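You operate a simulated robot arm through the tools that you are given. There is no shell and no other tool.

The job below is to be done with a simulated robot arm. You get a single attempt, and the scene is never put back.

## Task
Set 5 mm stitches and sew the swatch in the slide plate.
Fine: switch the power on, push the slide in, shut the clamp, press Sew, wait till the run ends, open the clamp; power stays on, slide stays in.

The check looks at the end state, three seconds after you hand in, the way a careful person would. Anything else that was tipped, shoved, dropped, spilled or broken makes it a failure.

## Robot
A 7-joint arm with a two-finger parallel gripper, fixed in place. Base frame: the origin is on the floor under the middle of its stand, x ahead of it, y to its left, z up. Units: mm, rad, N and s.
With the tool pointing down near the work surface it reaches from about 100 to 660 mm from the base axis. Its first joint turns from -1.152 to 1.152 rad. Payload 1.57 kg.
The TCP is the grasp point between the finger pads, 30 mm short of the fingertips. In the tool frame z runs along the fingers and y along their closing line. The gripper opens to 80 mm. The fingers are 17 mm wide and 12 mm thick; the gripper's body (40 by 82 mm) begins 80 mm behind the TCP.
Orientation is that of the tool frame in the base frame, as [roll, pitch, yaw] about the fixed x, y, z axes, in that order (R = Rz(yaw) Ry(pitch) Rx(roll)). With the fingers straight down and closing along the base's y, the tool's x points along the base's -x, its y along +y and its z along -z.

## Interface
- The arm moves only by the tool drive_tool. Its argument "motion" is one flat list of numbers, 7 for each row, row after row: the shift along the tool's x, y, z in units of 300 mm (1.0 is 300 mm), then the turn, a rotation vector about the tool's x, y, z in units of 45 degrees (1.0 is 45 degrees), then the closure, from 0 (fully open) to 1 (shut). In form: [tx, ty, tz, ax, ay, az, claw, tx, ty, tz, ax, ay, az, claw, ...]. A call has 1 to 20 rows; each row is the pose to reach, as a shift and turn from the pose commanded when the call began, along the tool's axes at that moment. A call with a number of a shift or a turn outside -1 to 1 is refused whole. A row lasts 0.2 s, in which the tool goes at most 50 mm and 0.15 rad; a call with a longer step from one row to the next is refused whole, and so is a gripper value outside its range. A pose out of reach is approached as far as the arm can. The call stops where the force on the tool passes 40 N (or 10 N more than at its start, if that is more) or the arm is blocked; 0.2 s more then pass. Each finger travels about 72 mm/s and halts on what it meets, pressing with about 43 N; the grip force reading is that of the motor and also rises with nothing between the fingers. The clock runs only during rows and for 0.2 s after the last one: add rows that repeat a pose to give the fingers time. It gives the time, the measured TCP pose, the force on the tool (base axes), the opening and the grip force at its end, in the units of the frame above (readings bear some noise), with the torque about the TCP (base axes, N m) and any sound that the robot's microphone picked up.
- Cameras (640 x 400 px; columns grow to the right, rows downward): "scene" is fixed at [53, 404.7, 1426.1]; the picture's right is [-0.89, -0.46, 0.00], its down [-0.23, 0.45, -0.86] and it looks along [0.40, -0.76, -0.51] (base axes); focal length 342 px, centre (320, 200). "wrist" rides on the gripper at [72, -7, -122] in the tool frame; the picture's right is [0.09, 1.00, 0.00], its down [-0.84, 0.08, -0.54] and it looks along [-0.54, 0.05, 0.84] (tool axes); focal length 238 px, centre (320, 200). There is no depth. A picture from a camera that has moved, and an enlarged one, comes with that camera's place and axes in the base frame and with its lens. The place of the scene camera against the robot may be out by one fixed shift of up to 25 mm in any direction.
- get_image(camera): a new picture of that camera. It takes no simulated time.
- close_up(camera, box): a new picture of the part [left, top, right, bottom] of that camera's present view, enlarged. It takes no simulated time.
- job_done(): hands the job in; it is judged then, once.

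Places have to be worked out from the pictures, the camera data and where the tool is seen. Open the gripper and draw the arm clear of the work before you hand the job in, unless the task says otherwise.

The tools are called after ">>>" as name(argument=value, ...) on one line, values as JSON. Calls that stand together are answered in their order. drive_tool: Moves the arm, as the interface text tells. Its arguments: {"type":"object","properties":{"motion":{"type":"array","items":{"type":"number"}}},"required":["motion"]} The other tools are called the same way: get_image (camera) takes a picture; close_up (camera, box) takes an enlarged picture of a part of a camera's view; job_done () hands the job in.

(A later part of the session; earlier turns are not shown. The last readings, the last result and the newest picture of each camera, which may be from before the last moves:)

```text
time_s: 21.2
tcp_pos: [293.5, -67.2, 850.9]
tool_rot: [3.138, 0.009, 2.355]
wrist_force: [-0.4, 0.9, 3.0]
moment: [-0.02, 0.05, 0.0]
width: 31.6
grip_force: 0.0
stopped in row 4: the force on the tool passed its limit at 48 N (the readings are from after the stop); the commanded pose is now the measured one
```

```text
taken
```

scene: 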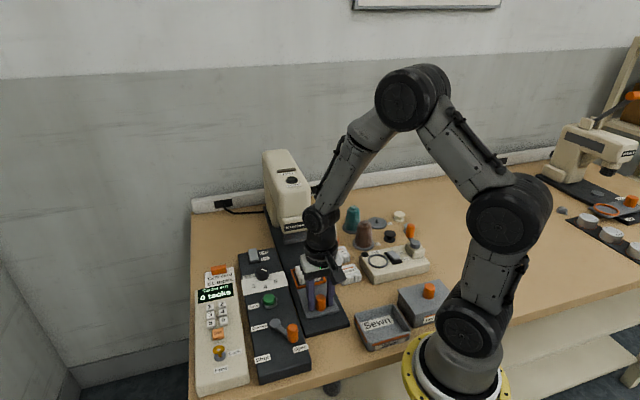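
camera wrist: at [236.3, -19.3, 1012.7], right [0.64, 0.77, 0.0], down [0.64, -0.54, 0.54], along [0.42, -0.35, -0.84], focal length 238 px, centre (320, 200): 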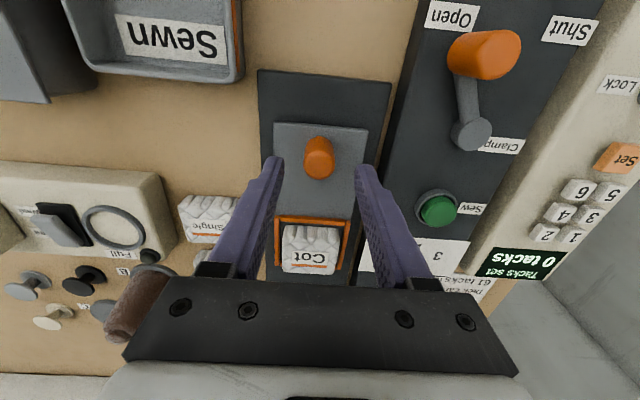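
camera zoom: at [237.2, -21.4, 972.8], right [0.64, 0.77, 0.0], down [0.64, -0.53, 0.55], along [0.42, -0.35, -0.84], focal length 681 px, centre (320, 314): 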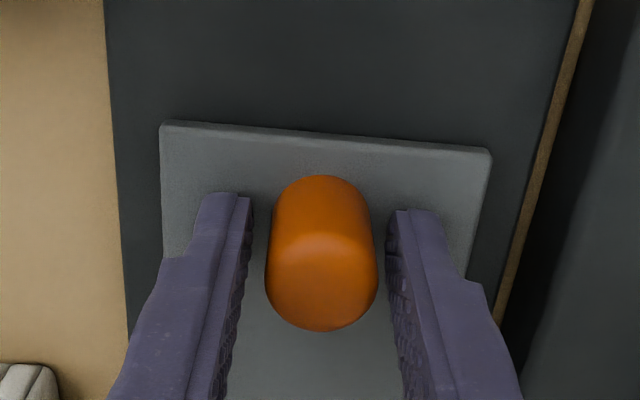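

The fingertips touched the plate (stop at 48 N, tip z ≈ 821), so the plate is a little higher than estimated. I'll lift 4 mm and then close on the handle.

>>> drive_tool(motion=[0, 0, -0.0133, 0, 0, 0, 0.55, 0, 0, -0.0133, 0, 0, 0, 0.55, 0, 0, -0.0133, 0, 0, 0, 0.8, 0, 0, -0.0133, 0, 0, 0, 0.8, 0, 0, -0.0133, 0, 0, 0, 0.8])

>>> close_up(camera="wrist", box=[240, 90, 400, 230])

>>> close_up(camera="scene", box=[270, 240, 360, 340])

```text
time_s: 22.4
tcp_pos: [294.0, -67.8, 854.0]
tool_rot: [3.138, 0.008, 2.355]
wrist_force: [2.5, 2.4, -2.9]
moment: [0.08, -0.05, 0.0]
width: 23.0
grip_force: 35.7
```

```text
2.86 times, centred on (320, 160) of wrist
camera zoom: at [237.3, -21.3, 976.6], right [0.64, 0.77, 0.0], down [0.64, -0.53, 0.55], along [0.42, -0.35, -0.84], focal length 681 px, centre (320, 314)
```

zoom: 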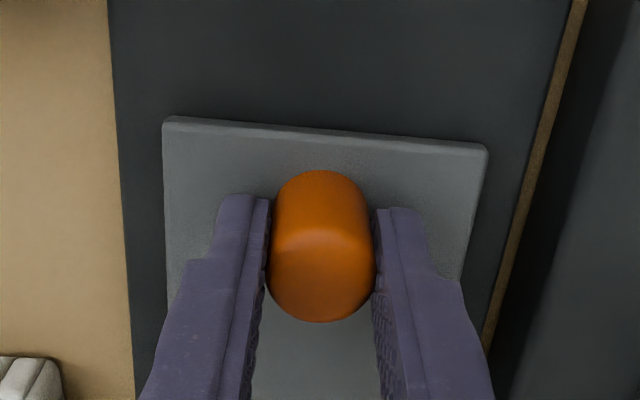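

```text
4.00 times, centred on (315, 290) of scene
camera zoom: at [53.1, 404.7, 1426.1], right [-0.89, -0.46, 0.0], down [-0.23, 0.45, -0.86], along [0.4, -0.76, -0.51], focal length 1368 px, centre (340, -160)
```

zoom: 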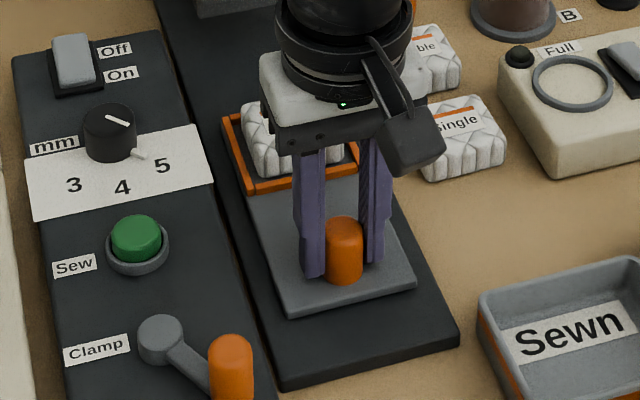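

The handle is gripped (23 mm). Pushing the slide inward along +u slowly, 56 mm first.

>>> drive_tool(motion=[-0.0267, 0, 0, 0, 0, 0, 0.8, -0.0533, 0, 0, 0, 0, 0, 0.8, -0.08, 0, 0, 0, 0, 0, 0.8, -0.1067, 0, 0, 0, 0, 0, 0.8, -0.1333, 0, 0, 0, 0, 0, 0.8, -0.16, 0, 0, 0, 0, 0, 0.8, -0.1867, 0, 0, 0, 0, 0, 0.8])

>>> get_image(camera="scene")

>>> get_image(camera="wrist")

```text
time_s: 24.1
tcp_pos: [332.6, -107.6, 855.1]
tool_rot: [3.14, 0.007, 2.356]
wrist_force: [8.4, 8.5, -15.0]
moment: [0.21, -0.27, 0.05]
width: 23.2
grip_force: 35.4
```

```text
taken
```

scene: 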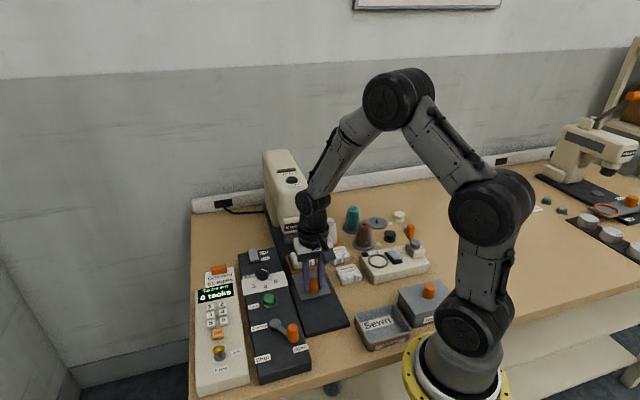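

```text
taken
camera wrist: at [276.7, -60.6, 976.7], right [0.64, 0.77, 0.0], down [0.64, -0.54, 0.55], along [0.42, -0.35, -0.84], focal length 238 px, centre (320, 200)
```

wrist: 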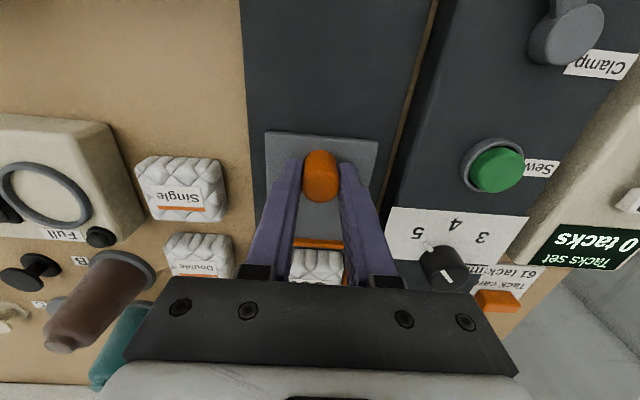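

The slide is moving with the tool; the handle pulls slightly down and sideways, so I'll correct by ~1 mm and keep pushing inward until it meets the stop.

>>> drive_tool(motion=[-0.02, 0.003, 0.004, 0, 0, 0, 0.8, -0.04, 0.003, 0.004, 0, 0, 0, 0.8, -0.06, 0.003, 0.004, 0, 0, 0, 0.8, -0.08, 0.003, 0.004, 0, 0, 0, 0.8, -0.1, 0.003, 0.004, 0, 0, 0, 0.8, -0.12, 0.003, 0.004, 0, 0, 0, 0.8])

>>> get_image(camera="scene")

>>> get_image(camera="wrist")

```text
time_s: 25.4
tcp_pos: [360.2, -133.4, 855.9]
tool_rot: [3.141, 0.007, 2.356]
wrist_force: [-8.3, -9.1, 7.7]
moment: [-0.22, 0.35, 0.0]
width: 23.2
grip_force: 35.8
```

```text
taken
```

scene: 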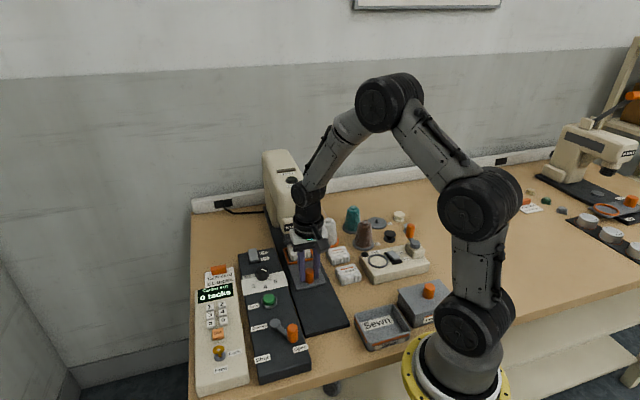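

```text
taken
camera wrist: at [302.2, -86.1, 976.7], right [0.64, 0.77, 0.0], down [0.64, -0.53, 0.55], along [0.42, -0.35, -0.84], focal length 238 px, centre (320, 200)
```

wrist: 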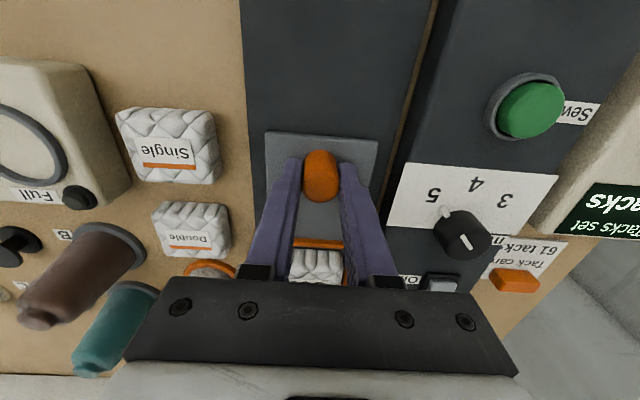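

The slide has travelled about 95 mm with no stop yet. I'll check clearance between the wrist and the machine head and where the swatch frame is.

>>> close_up(camera="scene", box=[250, 140, 350, 300])

>>> close_up(camera="scene", box=[265, 215, 340, 300])

```text
2.50 times, centred on (300, 220) of scene
camera zoom: at [52.7, 404.5, 1426.2], right [-0.89, -0.46, 0.0], down [-0.23, 0.45, -0.86], along [0.4, -0.76, -0.51], focal length 855 px, centre (370, 150)
```

zoom: 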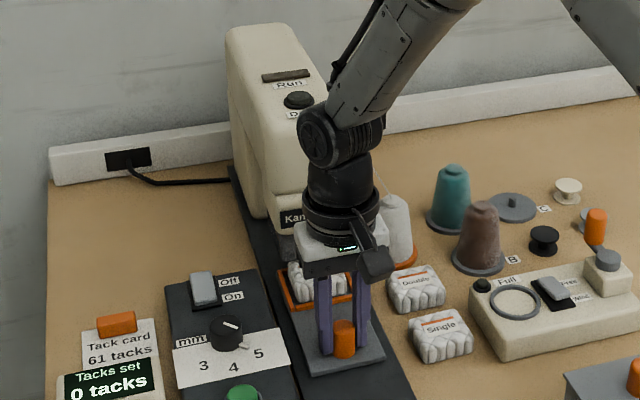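

```text
4.71 times, centred on (302, 258) of scene
camera zoom: at [52.7, 404.5, 1426.2], right [-0.89, -0.46, 0.0], down [-0.23, 0.45, -0.86], along [0.4, -0.76, -0.51], focal length 1609 px, centre (402, -71)
```

zoom: 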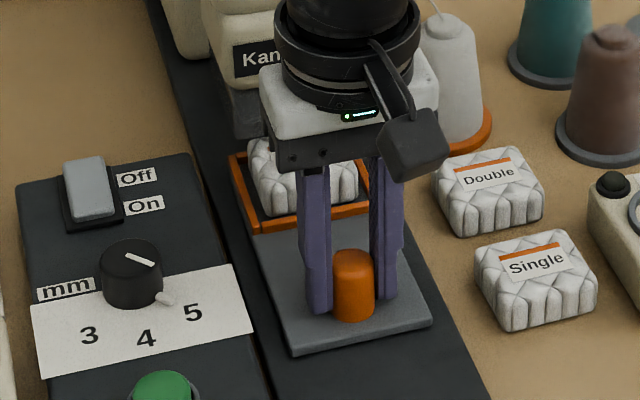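

The swatch frame is just about to go under the head (head front u ≈ 464; wrist front about u ≈ 390), so there is room. Continuing to push in 5 mm steps until the stop.

>>> drive_tool(motion=[-0.0167, -0.0015, -0.001, 0, 0, 0, 0.8, -0.0333, -0.0015, -0.001, 0, 0, 0, 0.8, -0.05, -0.0015, -0.001, 0, 0, 0, 0.8, -0.0667, -0.0015, -0.001, 0, 0, 0, 0.8, -0.0833, -0.0015, -0.001, 0, 0, 0, 0.8, -0.1, -0.0015, -0.001, 0, 0, 0, 0.8])

>>> close_up(camera="scene", box=[250, 180, 350, 300])

>>> get_image(camera="wrist")

```text
time_s: 26.9
tcp_pos: [380.6, -153.3, 854.2]
tool_rot: [3.139, 0.006, 2.357]
wrist_force: [-6.2, -6.6, 1.4]
moment: [-0.4, -0.07, 0.01]
width: 22.9
grip_force: 35.3
```

```text
3.33 times, centred on (300, 240) of scene
camera zoom: at [52.8, 404.6, 1426.2], right [-0.89, -0.46, 0.0], down [-0.23, 0.45, -0.86], along [0.4, -0.76, -0.51], focal length 1140 px, centre (387, 67)
```

zoom: 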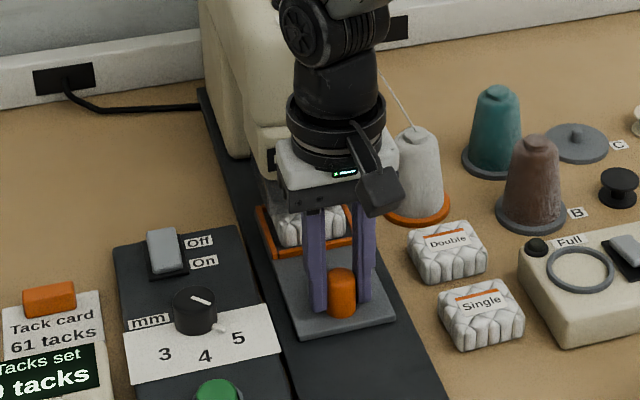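

```text
taken
camera wrist: at [323.2, -107.2, 976.6], right [0.64, 0.77, 0.0], down [0.64, -0.54, 0.55], along [0.42, -0.35, -0.84], focal length 238 px, centre (320, 200)
```

wrist: 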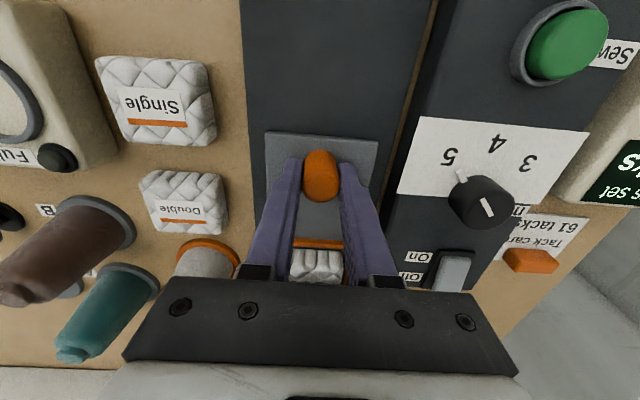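

Travelled ~124 mm, still no stop; the wrist still clears the head. Continuing with smaller checks.

>>> drive_tool(motion=[-0.0167, -0.002, 0, 0, 0, 0, 0.8, -0.0333, -0.002, 0, 0, 0, 0, 0.8, -0.05, -0.002, 0, 0, 0, 0, 0.8, -0.0667, -0.002, 0, 0, 0, 0, 0.8])

>>> close_up(camera="scene", box=[250, 180, 350, 300])

```text
time_s: 27.9
tcp_pos: [393.7, -166.9, 854.3]
tool_rot: [3.137, 0.001, 2.355]
wrist_force: [-7.6, 12.3, 7.6]
moment: [-0.05, -0.14, 0.03]
width: 23.1
grip_force: 35.5
```

```text
3.33 times, centred on (300, 240) of scene
camera zoom: at [52.7, 405.0, 1426.0], right [-0.89, -0.46, 0.0], down [-0.23, 0.45, -0.86], along [0.4, -0.76, -0.51], focal length 1140 px, centre (387, 67)
```

zoom: 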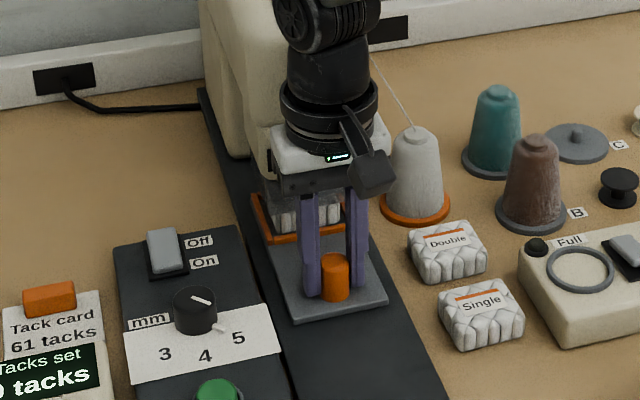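

Resistance of about 14 N along the slide direction is appearing at u ≈ 396. I'll push a few more millimetres in fine steps to see whether this is the stop.

>>> drive_tool(motion=[-0.005, 0, 0, 0, 0, 0, 0.8, -0.01, 0, 0, 0, 0, 0, 0.8, -0.015, 0, 0, 0, 0, 0, 0.8, -0.015, 0, 0, 0, 0, 0, 0.8])

>>> close_up(camera="scene", box=[250, 180, 350, 300])

>>> get_image(camera="wrist")

```text
time_s: 28.9
tcp_pos: [394.5, -169.3, 854.1]
tool_rot: [3.138, -0.004, 2.356]
wrist_force: [-9.5, 35.9, 7.4]
moment: [1.08, 0.29, 0.05]
width: 23.2
grip_force: 35.1
```

```text
3.33 times, centred on (300, 240) of scene
camera zoom: at [52.7, 405.6, 1425.9], right [-0.89, -0.46, 0.0], down [-0.23, 0.45, -0.86], along [0.4, -0.76, -0.51], focal length 1140 px, centre (387, 67)
```

zoom: 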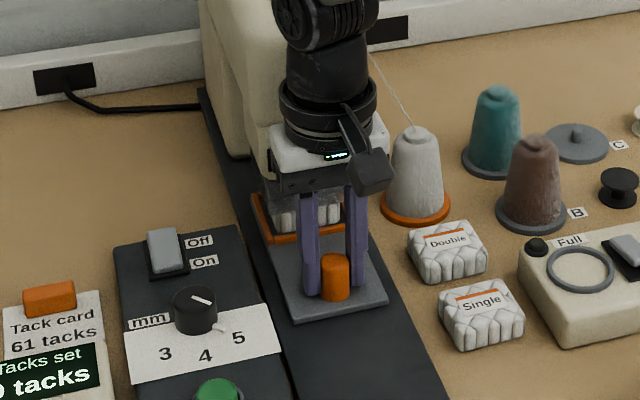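

```text
taken
camera wrist: at [339.0, -122.5, 976.8], right [0.64, 0.77, 0.0], down [0.65, -0.54, 0.54], along [0.41, -0.34, -0.84], focal length 238 px, centre (320, 200)
```

wrist: 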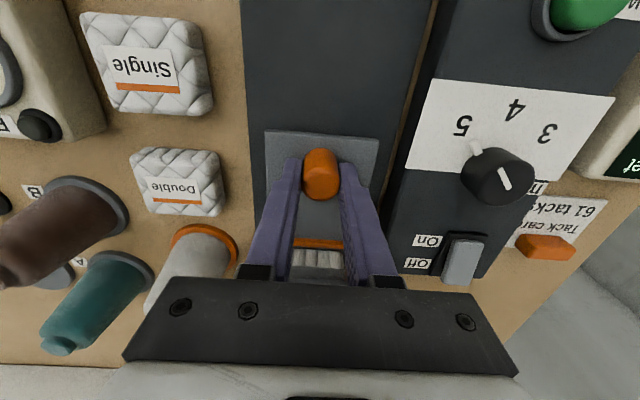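

The force is now 32 N against the motion, applied at fingertip level, with the TCP no longer advancing: the slide is at its stop (travel ≈ 145 mm). I'll release the handle, lift and back away to inspect.

>>> drive_tool(motion=[0.008, 0, 0, 0, 0, 0, 0.8, 0.008, 0, 0, 0, 0, 0, 0.45, 0.008, 0, 0, 0, 0, 0, 0.45, 0.008, 0, 0, 0, 0, 0, 0.45, 0.008, 0, -0.08, 0, 0, 0, 0.45, 0.008, 0, -0.2, 0, 0, 0, 0.45, 0.05, 0, -0.3, 0, 0, 0, 0.45, 0.15, 0, -0.36, 0, 0, 0, 0.45, 0.28, 0, -0.36, 0, 0, 0, 0.45, 0.28, 0, -0.36, 0, 0, 0, 0.45])

>>> get_image(camera="wrist")

>>> close_up(camera="scene", box=[240, 180, 350, 340])

```text
time_s: 31.1
tcp_pos: [336.3, -111.1, 962.3]
tool_rot: [3.137, 0.009, 2.357]
wrist_force: [-0.1, 0.1, 0.1]
moment: [0.02, -0.05, 0.0]
width: 44.0
grip_force: 0.0
```

```text
taken
camera wrist: at [280.1, -65.1, 1084.0], right [0.64, 0.77, 0.0], down [0.64, -0.53, 0.55], along [0.42, -0.35, -0.84], focal length 238 px, centre (320, 200)
```

wrist: 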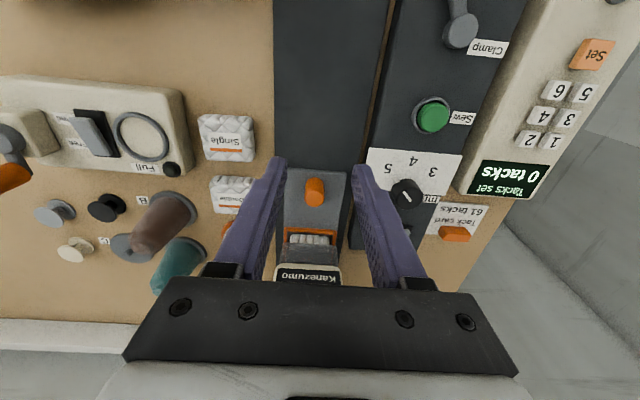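

```text
2.50 times, centred on (295, 260) of scene
camera zoom: at [53.0, 404.7, 1426.1], right [-0.89, -0.46, 0.0], down [-0.23, 0.45, -0.86], along [0.4, -0.76, -0.51], focal length 855 px, centre (382, 50)
```

zoom: 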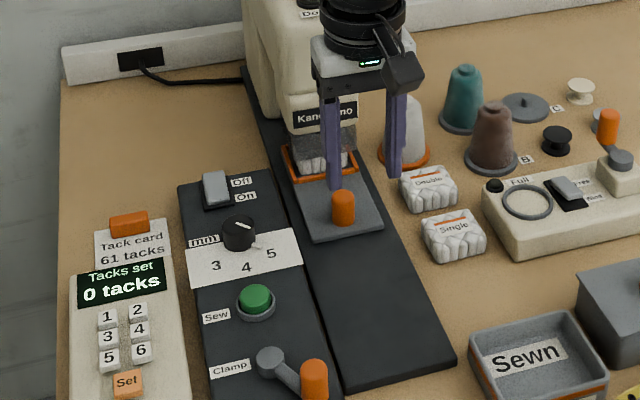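

The slide now sits under the machine's foot. I'll zoom in to check that it is properly seated and that nothing is jammed.

>>> close_up(camera="wrist", box=[260, 160, 380, 290])

>>> close_up(camera="scene", box=[270, 205, 335, 285])

```text
3.08 times, centred on (320, 225) of wrist
camera zoom: at [280.1, -65.1, 1084.0], right [0.64, 0.77, 0.0], down [0.64, -0.53, 0.55], along [0.42, -0.35, -0.84], focal length 733 px, centre (320, 123)
```

zoom: 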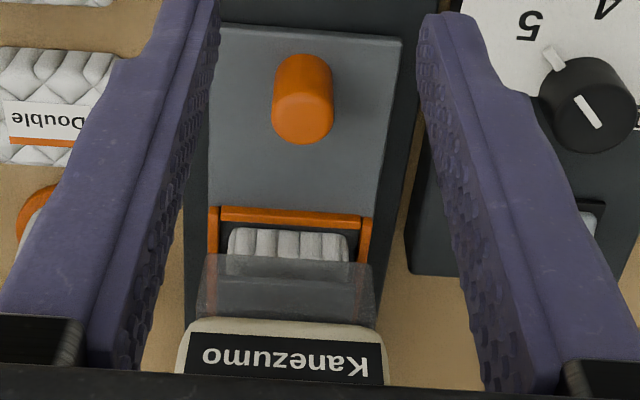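

```text
5.00 times, centred on (302, 245) of scene
camera zoom: at [53.0, 404.7, 1426.1], right [-0.89, -0.46, 0.0], down [-0.23, 0.45, -0.86], along [0.4, -0.76, -0.51], focal length 1710 px, centre (408, -25)
```

zoom: 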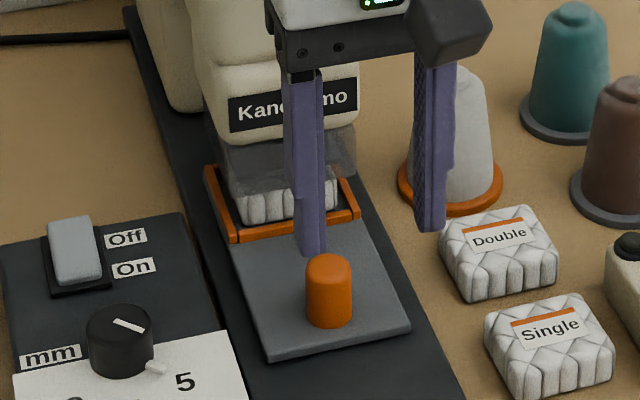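

The slide is against its stop (handle now at u ≈ 390). Next the clamp lever: its orange knob is at about u 175.5, v 238.6 (top z ≈ 880), pivot at u 224, v 269, so Shut should be at about u 175.5, v 300. Moving above the knob.

>>> drive_tool(motion=[0.1, 0.055, 0, 0, 0, 0, 0.45, 0.2, 0.11, 0, 0, 0, 0, 0.45, 0.3, 0.165, 0.02, 0, 0, 0, 0.45, 0.4, 0.22, 0.06, 0, 0, 0, 0.45, 0.4697, 0.2647, 0.1077, 0, 0, 0, 0.45, 0.4697, 0.2647, 0.1077, 0, 0, 0, 0.45])

>>> get_image(camera="wrist")

>>> close_up(camera="wrist", box=[240, 100, 400, 220])

>>> close_up(camera="scene", box=[230, 190, 340, 390])

```text
time_s: 32.5
tcp_pos: [294.2, 43.4, 929.1]
tool_rot: [3.139, 0.008, 2.356]
wrist_force: [-0.4, 0.3, -0.4]
moment: [0.0, 0.0, 0.01]
width: 44.2
grip_force: 0.0
```

```text
taken
camera wrist: at [236.9, 90.2, 1050.9], right [0.64, 0.77, 0.0], down [0.64, -0.54, 0.55], along [0.42, -0.35, -0.84], focal length 238 px, centre (320, 200)
```

wrist: 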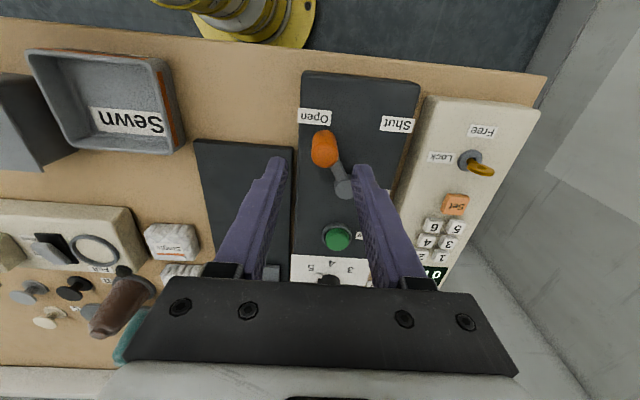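

```text
3.33 times, centred on (320, 160) of wrist
camera zoom: at [236.9, 90.2, 1050.9], right [0.64, 0.77, 0.0], down [0.64, -0.54, 0.55], along [0.42, -0.35, -0.84], focal length 794 px, centre (320, 333)
```

zoom: 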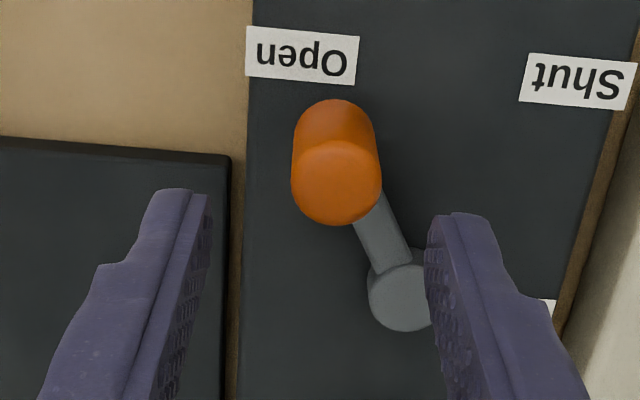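

```text
2.00 times, centred on (285, 290) of scene
camera zoom: at [53.0, 404.7, 1426.1], right [-0.89, -0.46, 0.0], down [-0.23, 0.45, -0.86], along [0.4, -0.76, -0.51], focal length 684 px, centre (390, 20)
```

zoom: 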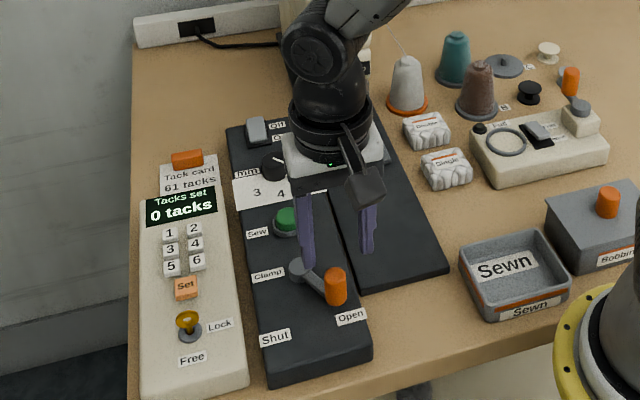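

The lever knob is at u 176, v 242, top z ≈ 870 (22 mm across). I'll descend around it with tips at about z 850 and close to a loose cage of ~26 mm.

>>> drive_tool(motion=[0.0037, 0.011, 0.04, 0, 0, 0, 0.45, 0.0037, 0.011, 0.08, 0, 0, 0, 0.45, 0.0037, 0.011, 0.12, 0, 0, 0, 0.45, 0.0037, 0.011, 0.16, 0, 0, 0, 0.45, 0.0037, 0.011, 0.16, 0, 0, 0, 0.55, 0.0037, 0.011, 0.16, 0, 0, 0, 0.65, 0.0037, 0.011, 0.16, 0, 0, 0, 0.68])

>>> close_up(camera="wrist", box=[240, 100, 400, 220])

>>> close_up(camera="scene", box=[240, 280, 340, 390])

```text
time_s: 34.0
tcp_pos: [296.0, 46.7, 881.0]
tool_rot: [3.138, 0.006, 2.356]
wrist_force: [-0.5, -0.2, -0.6]
moment: [0.03, -0.02, -0.01]
width: 25.9
grip_force: 0.1
```

```text
3.33 times, centred on (320, 160) of wrist
camera zoom: at [239.2, 93.3, 1002.9], right [0.64, 0.77, 0.0], down [0.64, -0.54, 0.55], along [0.42, -0.35, -0.84], focal length 794 px, centre (320, 333)
```

zoom: 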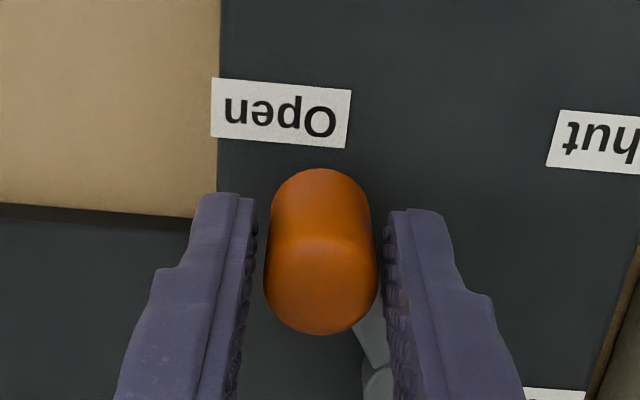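

```text
3.64 times, centred on (290, 335) of scene
camera zoom: at [53.0, 404.7, 1426.1], right [-0.89, -0.46, 0.0], down [-0.23, 0.45, -0.86], along [0.4, -0.76, -0.51], focal length 1243 px, centre (429, -291)
```

zoom: 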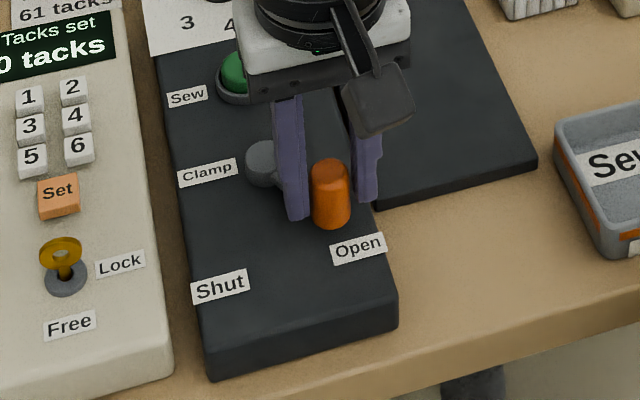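

The lever knob is caged between the pads. I'll swing it along the arc about the pivot (u 223, v 269, radius 54) toward Shut.

>>> drive_tool(motion=[0.0075, 0.0135, 0, 0, 0, 0, 0.68, 0.0133, 0.0273, 0, 0, 0, 0, 0.68, 0.018, 0.0425, 0, 0, 0, 0, 0.68, 0.0217, 0.0577, 0, 0, 0, 0, 0.68, 0.0235, 0.0733, 0, 0, 0, 0, 0.68, 0.0243, 0.089, 0, 0, 0, 0, 0.68, 0.0235, 0.1047, 0, 0, 0, 0, 0.68, 0.0217, 0.1203, 0, 0, 0, 0, 0.68, 0.018, 0.1355, 0, 0, 0, 0, 0.68, 0.0133, 0.1507, 0, 0, 0, 0, 0.68, 0.0075, 0.165, 0, 0, 0, 0, 0.68, 0, 0.179, 0, 0, 0, 0, 0.68])

>>> get_image(camera="wrist")

>>> close_up(camera="scene", box=[230, 190, 340, 390])

```text
time_s: 36.6
tcp_pos: [333.2, 85.5, 881.4]
tool_rot: [-3.141, 0.007, 2.356]
wrist_force: [1.6, -0.7, -0.3]
moment: [-0.03, 0.01, -0.03]
width: 25.6
grip_force: 0.1
```

```text
taken
camera wrist: at [276.7, 131.2, 1003.2], right [0.64, 0.77, 0.0], down [0.64, -0.53, 0.55], along [0.42, -0.35, -0.84], focal length 238 px, centre (320, 200)
```

wrist: 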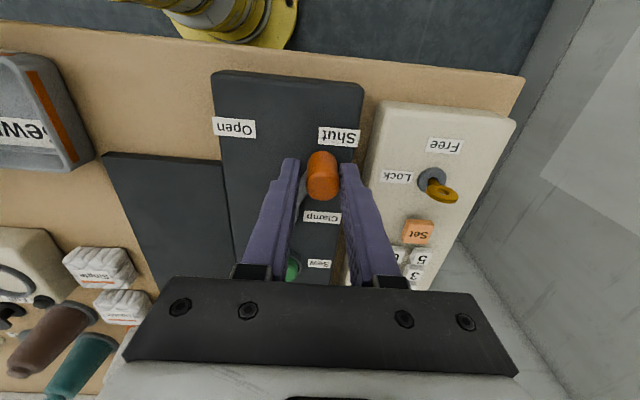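

```text
2.00 times, centred on (285, 290) of scene
camera zoom: at [53.0, 404.7, 1426.1], right [-0.89, -0.46, 0.0], down [-0.23, 0.45, -0.86], along [0.4, -0.76, -0.51], focal length 684 px, centre (390, 20)
```

zoom: 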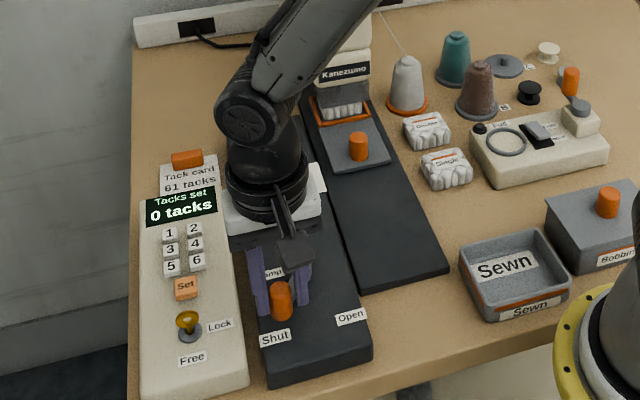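

The lever is near the Shut label with almost no load. I'll push a bit further along the arc to find its end stop.

>>> drive_tool(motion=[-0.006, 0.0067, 0, 0, 0, 0, 0.68, -0.012, 0.0133, 0, 0, 0, 0, 0.68, -0.0167, 0.0195, 0, 0, 0, 0, 0.68, -0.0213, 0.0257, 0, 0, 0, 0, 0.68])

>>> close_up(camera="wrist", box=[240, 100, 400, 220])

>>> close_up(camera="scene", box=[240, 280, 340, 390])

```text
time_s: 37.6
tcp_pos: [341.8, 85.0, 881.0]
tool_rot: [-3.14, 0.005, 2.356]
wrist_force: [-7.0, -2.2, -1.5]
moment: [-0.02, 0.18, 0.0]
width: 31.3
grip_force: 3.0
```

```text
3.33 times, centred on (320, 160) of wrist
camera zoom: at [286.0, 132.1, 1002.8], right [0.64, 0.77, 0.0], down [0.64, -0.53, 0.55], along [0.42, -0.35, -0.84], focal length 794 px, centre (320, 333)
```

zoom: 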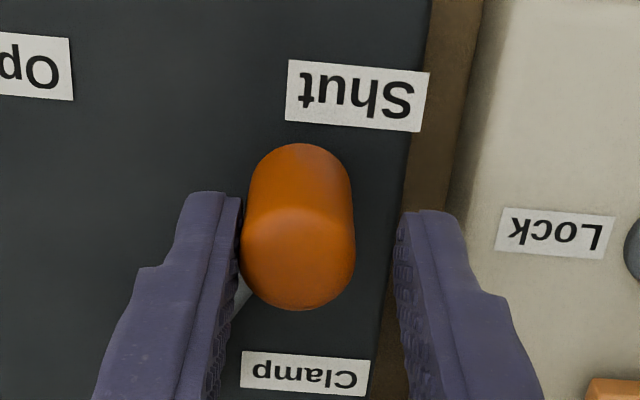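

```text
3.64 times, centred on (290, 335) of scene
camera zoom: at [52.8, 404.6, 1426.1], right [-0.89, -0.46, 0.0], down [-0.23, 0.45, -0.86], along [0.4, -0.76, -0.51], focal length 1243 px, centre (429, -291)
```

zoom: 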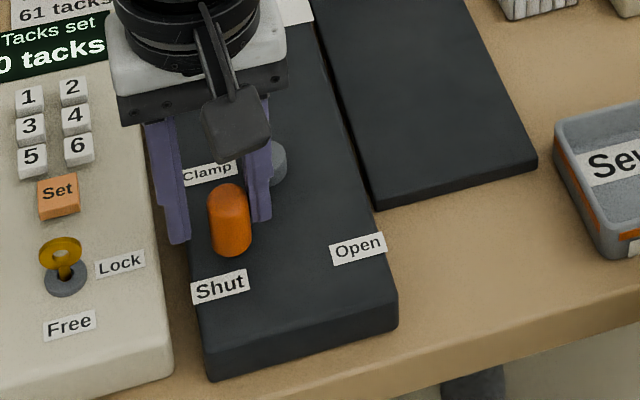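

The finger was pushed back by the knob (opening grew to 31 mm) while the lever stayed put, so it is against its Shut stop. I'll open a little, lift clear and inspect.

>>> drive_tool(motion=[0, -0.012, 0, 0, 0, 0, 0.5, 0, -0.012, 0, 0, 0, 0, 0.45, 0, -0.012, 0, 0, 0, 0, 0.45, 0, -0.012, -0.1, 0, 0, 0, 0.45, 0, -0.012, -0.2, 0, 0, 0, 0.45, 0, -0.012, -0.2, 0, 0, 0, 0.45])

>>> get_image(camera="wrist")

>>> close_up(camera="scene", box=[230, 190, 340, 390])

>>> close_up(camera="scene", box=[250, 130, 340, 260])

```text
time_s: 39.0
tcp_pos: [340.4, 82.6, 940.5]
tool_rot: [3.139, 0.006, 2.357]
wrist_force: [0.5, 0.4, 0.0]
moment: [-0.01, 0.03, 0.01]
width: 43.9
grip_force: 0.0
```

```text
taken
camera wrist: at [283.6, 129.6, 1063.1], right [0.64, 0.77, 0.0], down [0.64, -0.53, 0.55], along [0.42, -0.35, -0.84], focal length 238 px, centre (320, 200)
```

wrist: 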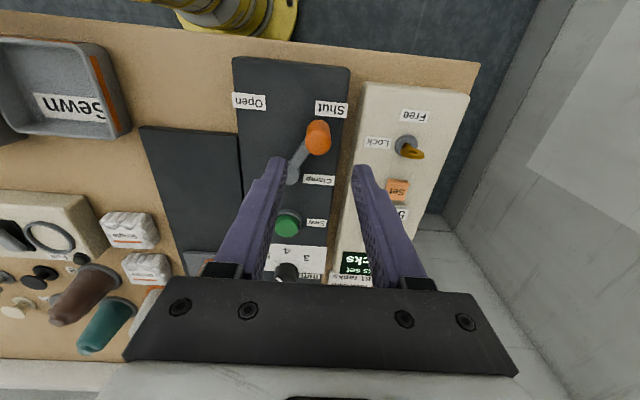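

```text
2.00 times, centred on (285, 290) of scene
camera zoom: at [53.0, 404.7, 1426.1], right [-0.89, -0.46, 0.0], down [-0.23, 0.45, -0.86], along [0.4, -0.76, -0.51], focal length 684 px, centre (390, 20)
```

zoom: 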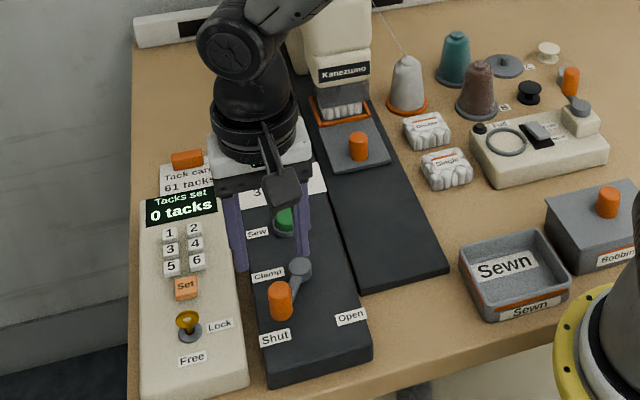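

```text
3.08 times, centred on (295, 195) of scene
camera zoom: at [53.0, 404.7, 1426.1], right [-0.89, -0.46, 0.0], down [-0.23, 0.45, -0.86], along [0.4, -0.76, -0.51], focal length 1052 px, centre (397, 215)
```

zoom: 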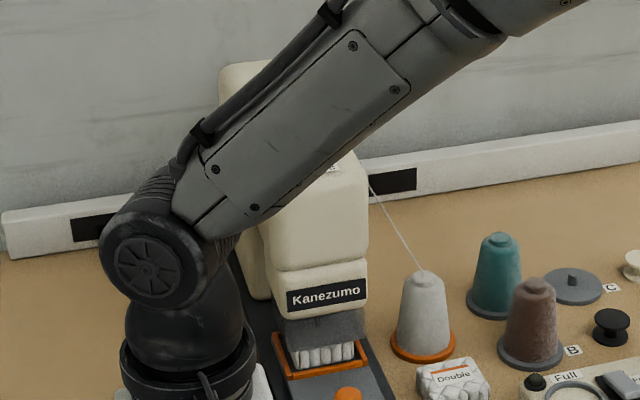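

The clamp lever is at Shut. Next I'll close the fingers and move above the green Sew button at about (398, -17).

>>> drive_tool(motion=[-0.08, -0.02, 0, 0, 0, 0, 0.6, -0.16, -0.04, 0, 0, 0, 0, 0.8, -0.24, -0.06, 0, 0, 0, 0, 1.0, -0.32, -0.08, 0.04, 0, 0, 0, 1.0, -0.371, -0.098, 0.08, 0, 0, 0, 1.0, -0.371, -0.098, 0.13, 0, 0, 0, 1.0, -0.371, -0.098, 0.13, 0, 0, 0, 1.0])

>>> get_image(camera="wrist")

>>> close_up(camera="wrist", box=[260, 110, 380, 210])

>>> close_up(camera="scene", box=[240, 220, 340, 330])

```text
time_s: 40.6
tcp_pos: [398.6, -16.6, 903.5]
tool_rot: [3.139, 0.008, 2.357]
wrist_force: [-0.3, 0.4, 0.0]
moment: [0.02, -0.02, 0.03]
width: 0.0
grip_force: 21.1
```

```text
taken
camera wrist: at [342.2, 29.9, 1024.8], right [0.64, 0.77, 0.0], down [0.64, -0.53, 0.55], along [0.42, -0.35, -0.84], focal length 238 px, centre (320, 200)
```

wrist: 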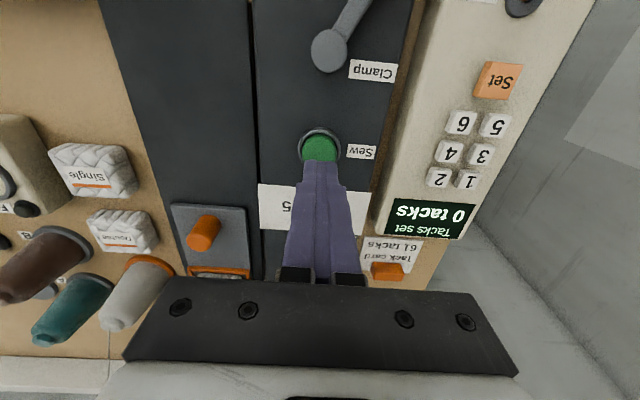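

```text
4.00 times, centred on (320, 160) of wrist
camera zoom: at [342.2, 29.9, 1024.8], right [0.64, 0.77, 0.0], down [0.64, -0.53, 0.55], along [0.42, -0.35, -0.84], focal length 953 px, centre (320, 360)
```

zoom: 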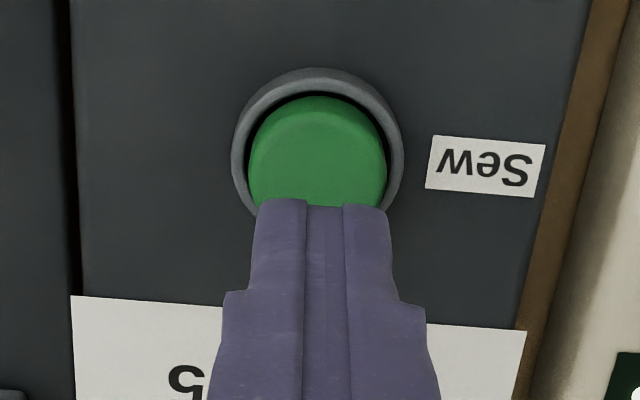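

```text
3.64 times, centred on (290, 275) of scene
camera zoom: at [53.0, 404.7, 1426.1], right [-0.89, -0.46, 0.0], down [-0.23, 0.45, -0.86], along [0.4, -0.76, -0.51], focal length 1243 px, centre (429, -73)
```

zoom: 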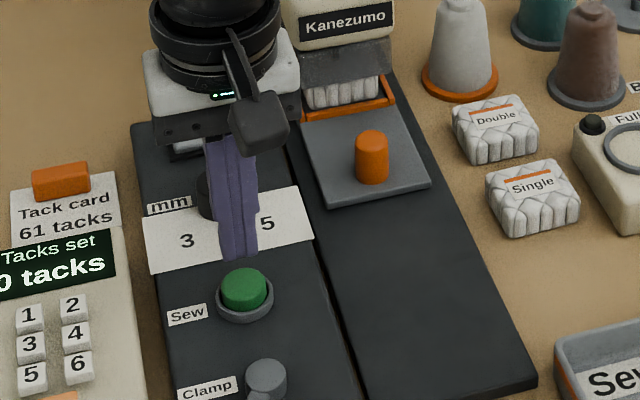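

The tips are centred over the button (u 293.7, v 269.2). I'll press down gradually, watching force and sound.

>>> drive_tool(motion=[0, 0, 0.05, 0, 0, 0, 1.0, 0, 0, 0.09, 0, 0, 0, 1.0, 0, 0, 0.1, 0, 0, 0, 1.0, 0, 0, 0.106, 0, 0, 0, 1.0, 0, 0, 0.112, 0, 0, 0, 1.0, 0, 0, 0.118, 0, 0, 0, 1.0, 0, 0, 0.124, 0, 0, 0, 1.0])

>>> close_up(camera="scene", box=[240, 130, 340, 330])

>>> get_image(camera="wrist")

```text
time_s: 42.2
tcp_pos: [398.2, -17.6, 868.3]
tool_rot: [3.135, 0.008, 2.358]
wrist_force: [-8.8, -0.1, 24.2]
moment: [-0.05, 0.28, 0.02]
width: 0.2
grip_force: 21.3
heard: click
```

```text
2.00 times, centred on (290, 230) of scene
camera zoom: at [52.5, 404.7, 1426.1], right [-0.89, -0.46, 0.0], down [-0.23, 0.45, -0.86], along [0.4, -0.76, -0.51], focal length 684 px, centre (380, 140)
```

zoom: 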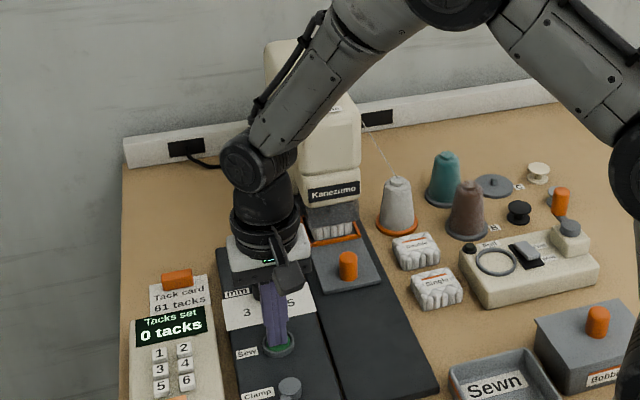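

```text
taken
camera wrist: at [342.1, 30.2, 989.1], right [0.64, 0.77, 0.0], down [0.64, -0.53, 0.55], along [0.43, -0.35, -0.84], focal length 238 px, centre (320, 200)
```

wrist: 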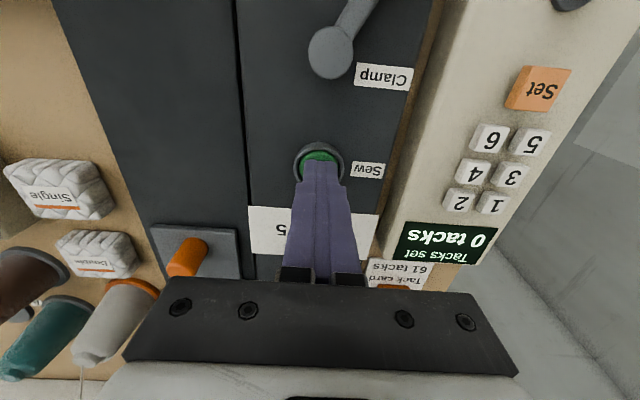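

A click was heard at 24 N. I'll release the button and lift up and away so the Run/Done lamps come into view.

>>> drive_tool(motion=[0, 0, -0.05, 0, 0, 0, 1.0, 0, 0, -0.15, 0, 0, 0, 1.0, 0.05, 0.05, -0.28, 0, 0, 0, 0.8, 0.1, 0.1, -0.4, 0, 0, 0, 0.6, 0.15, 0.15, -0.52, 0, 0, 0, 0.45, 0.2, 0.2, -0.64, 0, 0, 0, 0.45, 0.25, 0.25, -0.74, 0, 0, 0, 0.45])

>>> get_image(camera="scene")

>>> get_image(camera="wrist")

```text
time_s: 43.9
tcp_pos: [396.4, 90.3, 1088.3]
tool_rot: [3.141, 0.008, 2.357]
wrist_force: [0.6, 0.1, 1.0]
moment: [0.01, 0.0, 0.01]
width: 43.9
grip_force: 0.0
```

```text
taken
```

scene: 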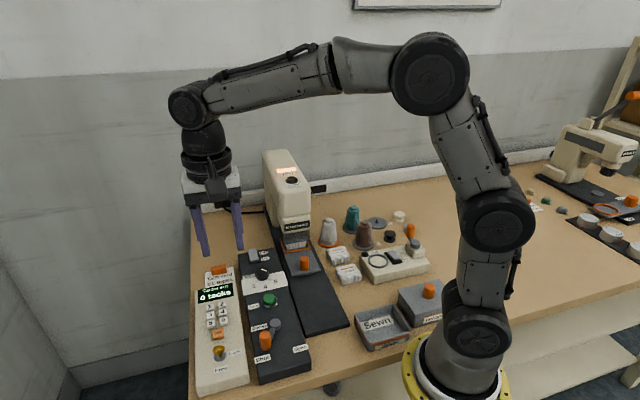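

```text
taken
camera wrist: at [340.1, 137.5, 1209.7], right [0.64, 0.77, 0.0], down [0.64, -0.54, 0.55], along [0.42, -0.35, -0.84], focal length 238 px, centre (320, 200)
```

wrist: 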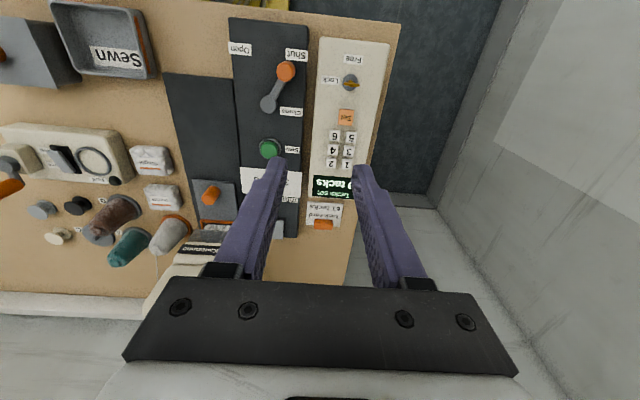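

The machine is visible now. Zooming in on the Run/Done lamps.

>>> close_up(camera="scene", box=[255, 145, 325, 205])

>>> close_up(camera="scene", box=[265, 205, 335, 285])

```text
6.67 times, centred on (290, 175) of scene
camera zoom: at [53.0, 404.7, 1426.1], right [-0.89, -0.46, 0.0], down [-0.23, 0.45, -0.86], along [0.4, -0.76, -0.51], focal length 2280 px, centre (520, 367)
```

zoom: 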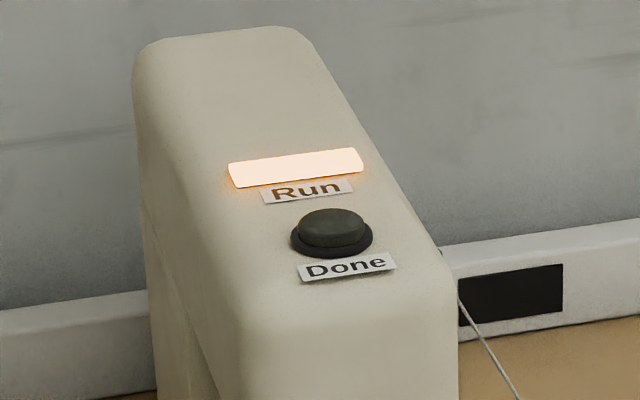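

```text
5.00 times, centred on (300, 245) of scene
camera zoom: at [53.0, 404.7, 1426.1], right [-0.89, -0.46, 0.0], down [-0.23, 0.45, -0.86], along [0.4, -0.76, -0.51], focal length 1710 px, centre (420, -25)
```

zoom: 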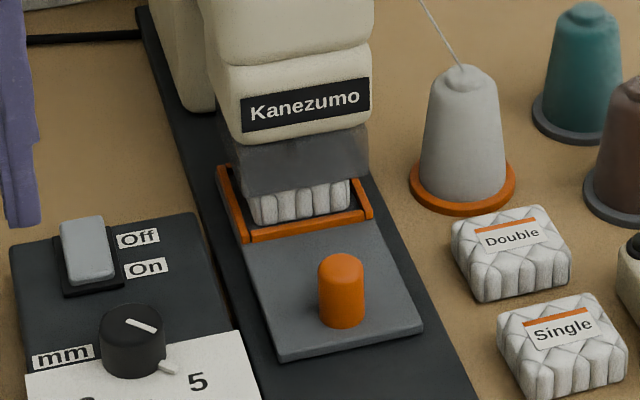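

The Run lamp is lit, so the seam is being sewn. I'll hold still and wait.

>>> drive_tool(motion=[0, 0, 0, 0, 0, 0, 0.45, 0, 0, 0, 0, 0, 0, 0.45, 0, 0, 0, 0, 0, 0, 0.45, 0, 0, 0, 0, 0, 0, 0.45, 0, 0, 0, 0, 0, 0, 0.45, 0, 0, 0, 0, 0, 0, 0.45, 0, 0, 0, 0, 0, 0, 0.45, 0, 0, 0, 0, 0, 0, 0.45, 0, 0, 0, 0, 0, 0, 0.45, 0, 0, 0, 0, 0, 0, 0.45, 0, 0, 0, 0, 0, 0, 0.45, 0, 0, 0, 0, 0, 0, 0.45, 0, 0, 0, 0, 0, 0, 0.45, 0, 0, 0, 0, 0, 0, 0.45, 0, 0, 0, 0, 0, 0, 0.45, 0, 0, 0, 0, 0, 0, 0.45, 0, 0, 0, 0, 0, 0, 0.45, 0, 0, 0, 0, 0, 0, 0.45, 0, 0, 0, 0, 0, 0, 0.45, 0, 0, 0, 0, 0, 0, 0.45])

>>> close_up(camera="scene", box=[255, 145, 325, 205])

```text
time_s: 48.0
tcp_pos: [397.2, 90.4, 1087.3]
tool_rot: [3.137, 0.007, 2.357]
wrist_force: [-0.1, 0.1, -0.5]
moment: [-0.01, 0.02, 0.03]
width: 43.8
grip_force: 0.0
```

```text
6.67 times, centred on (290, 175) of scene
camera zoom: at [53.0, 404.7, 1426.1], right [-0.89, -0.46, 0.0], down [-0.23, 0.45, -0.86], along [0.4, -0.76, -0.51], focal length 2280 px, centre (520, 367)
```

zoom: 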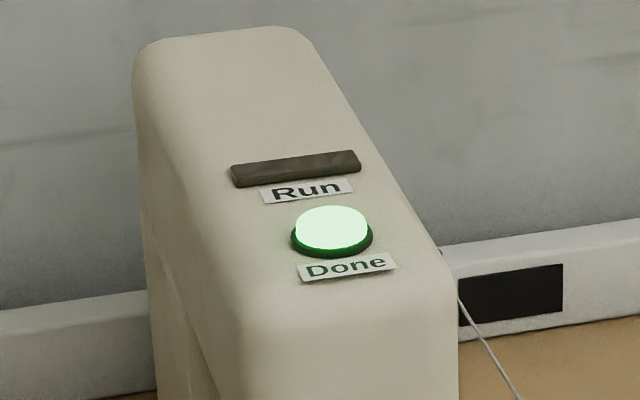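

The Done lamp is lit and Run is off, so the run has ended. Next I'll go back above the clamp lever knob (Shut, about u 176.6, v 297.7) to open it.

>>> drive_tool(motion=[0.03, -0.035, 0.11, 0, 0, 0, 0.5, 0.06, -0.07, 0.22, 0, 0, 0, 0.5, 0.09, -0.105, 0.33, 0, 0, 0, 0.5, 0.12, -0.14, 0.44, 0, 0, 0, 0.5, 0.1343, -0.1577, 0.53, 0, 0, 0, 0.5, 0.1343, -0.1577, 0.53, 0, 0, 0, 0.5])

>>> get_image(camera="wrist")

>>> close_up(camera="wrist", box=[240, 100, 400, 220])

```text
time_s: 49.5
tcp_pos: [337.3, 84.3, 928.3]
tool_rot: [3.139, 0.007, 2.355]
wrist_force: [-0.1, 0.5, -0.6]
moment: [0.02, -0.02, -0.02]
width: 40.1
grip_force: 0.0
```

```text
taken
camera wrist: at [279.9, 131.1, 1050.5], right [0.64, 0.77, 0.0], down [0.64, -0.54, 0.55], along [0.42, -0.35, -0.84], focal length 238 px, centre (320, 200)
```

wrist: 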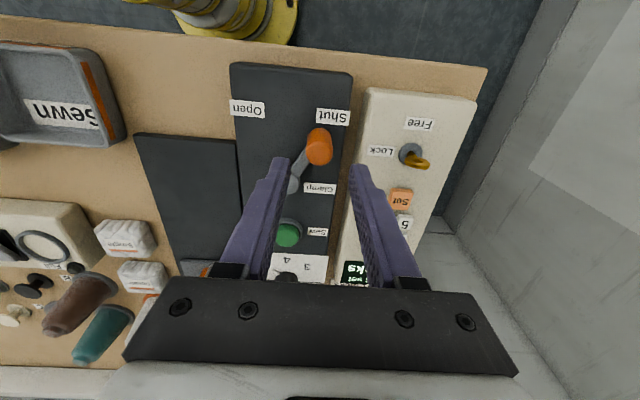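

```text
3.33 times, centred on (320, 160) of wrist
camera zoom: at [279.9, 131.1, 1050.5], right [0.64, 0.77, 0.0], down [0.64, -0.54, 0.55], along [0.42, -0.35, -0.84], focal length 794 px, centre (320, 333)
```

zoom: 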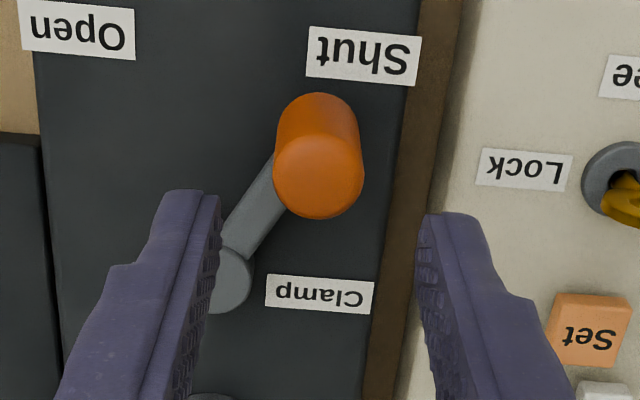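

The lever knob is at u 175.5, v 296.6. Descending around it and closing to the loose cage.

>>> drive_tool(motion=[0.0097, -0.0043, 0.04, 0, 0, 0, 0.5, 0.0097, -0.0043, 0.08, 0, 0, 0, 0.5, 0.0097, -0.0043, 0.12, 0, 0, 0, 0.5, 0.0097, -0.0043, 0.156, 0, 0, 0, 0.5, 0.0097, -0.0043, 0.156, 0, 0, 0, 0.6, 0.0097, -0.0043, 0.156, 0, 0, 0, 0.68, 0.0097, -0.0043, 0.156, 0, 0, 0, 0.68])

>>> close_up(camera="wrist", box=[240, 100, 400, 220])

```text
time_s: 51.0
tcp_pos: [334.3, 84.8, 881.6]
tool_rot: [3.138, 0.009, 2.355]
wrist_force: [-0.5, 0.1, 0.4]
moment: [0.0, -0.02, 0.0]
width: 26.0
grip_force: 0.1
```

```text
3.33 times, centred on (320, 160) of wrist
camera zoom: at [277.2, 132.3, 1003.0], right [0.64, 0.77, 0.0], down [0.64, -0.53, 0.55], along [0.42, -0.35, -0.84], focal length 794 px, centre (320, 333)
```

zoom: 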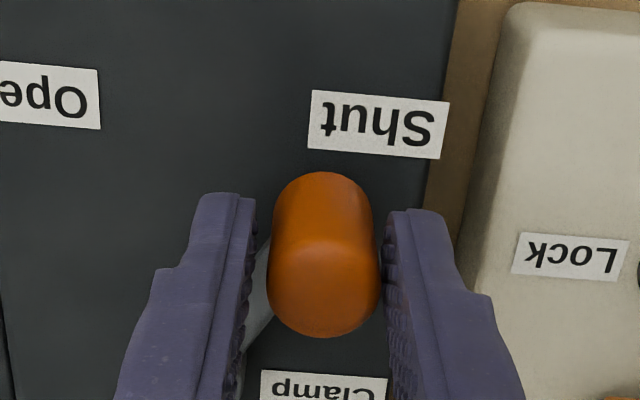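

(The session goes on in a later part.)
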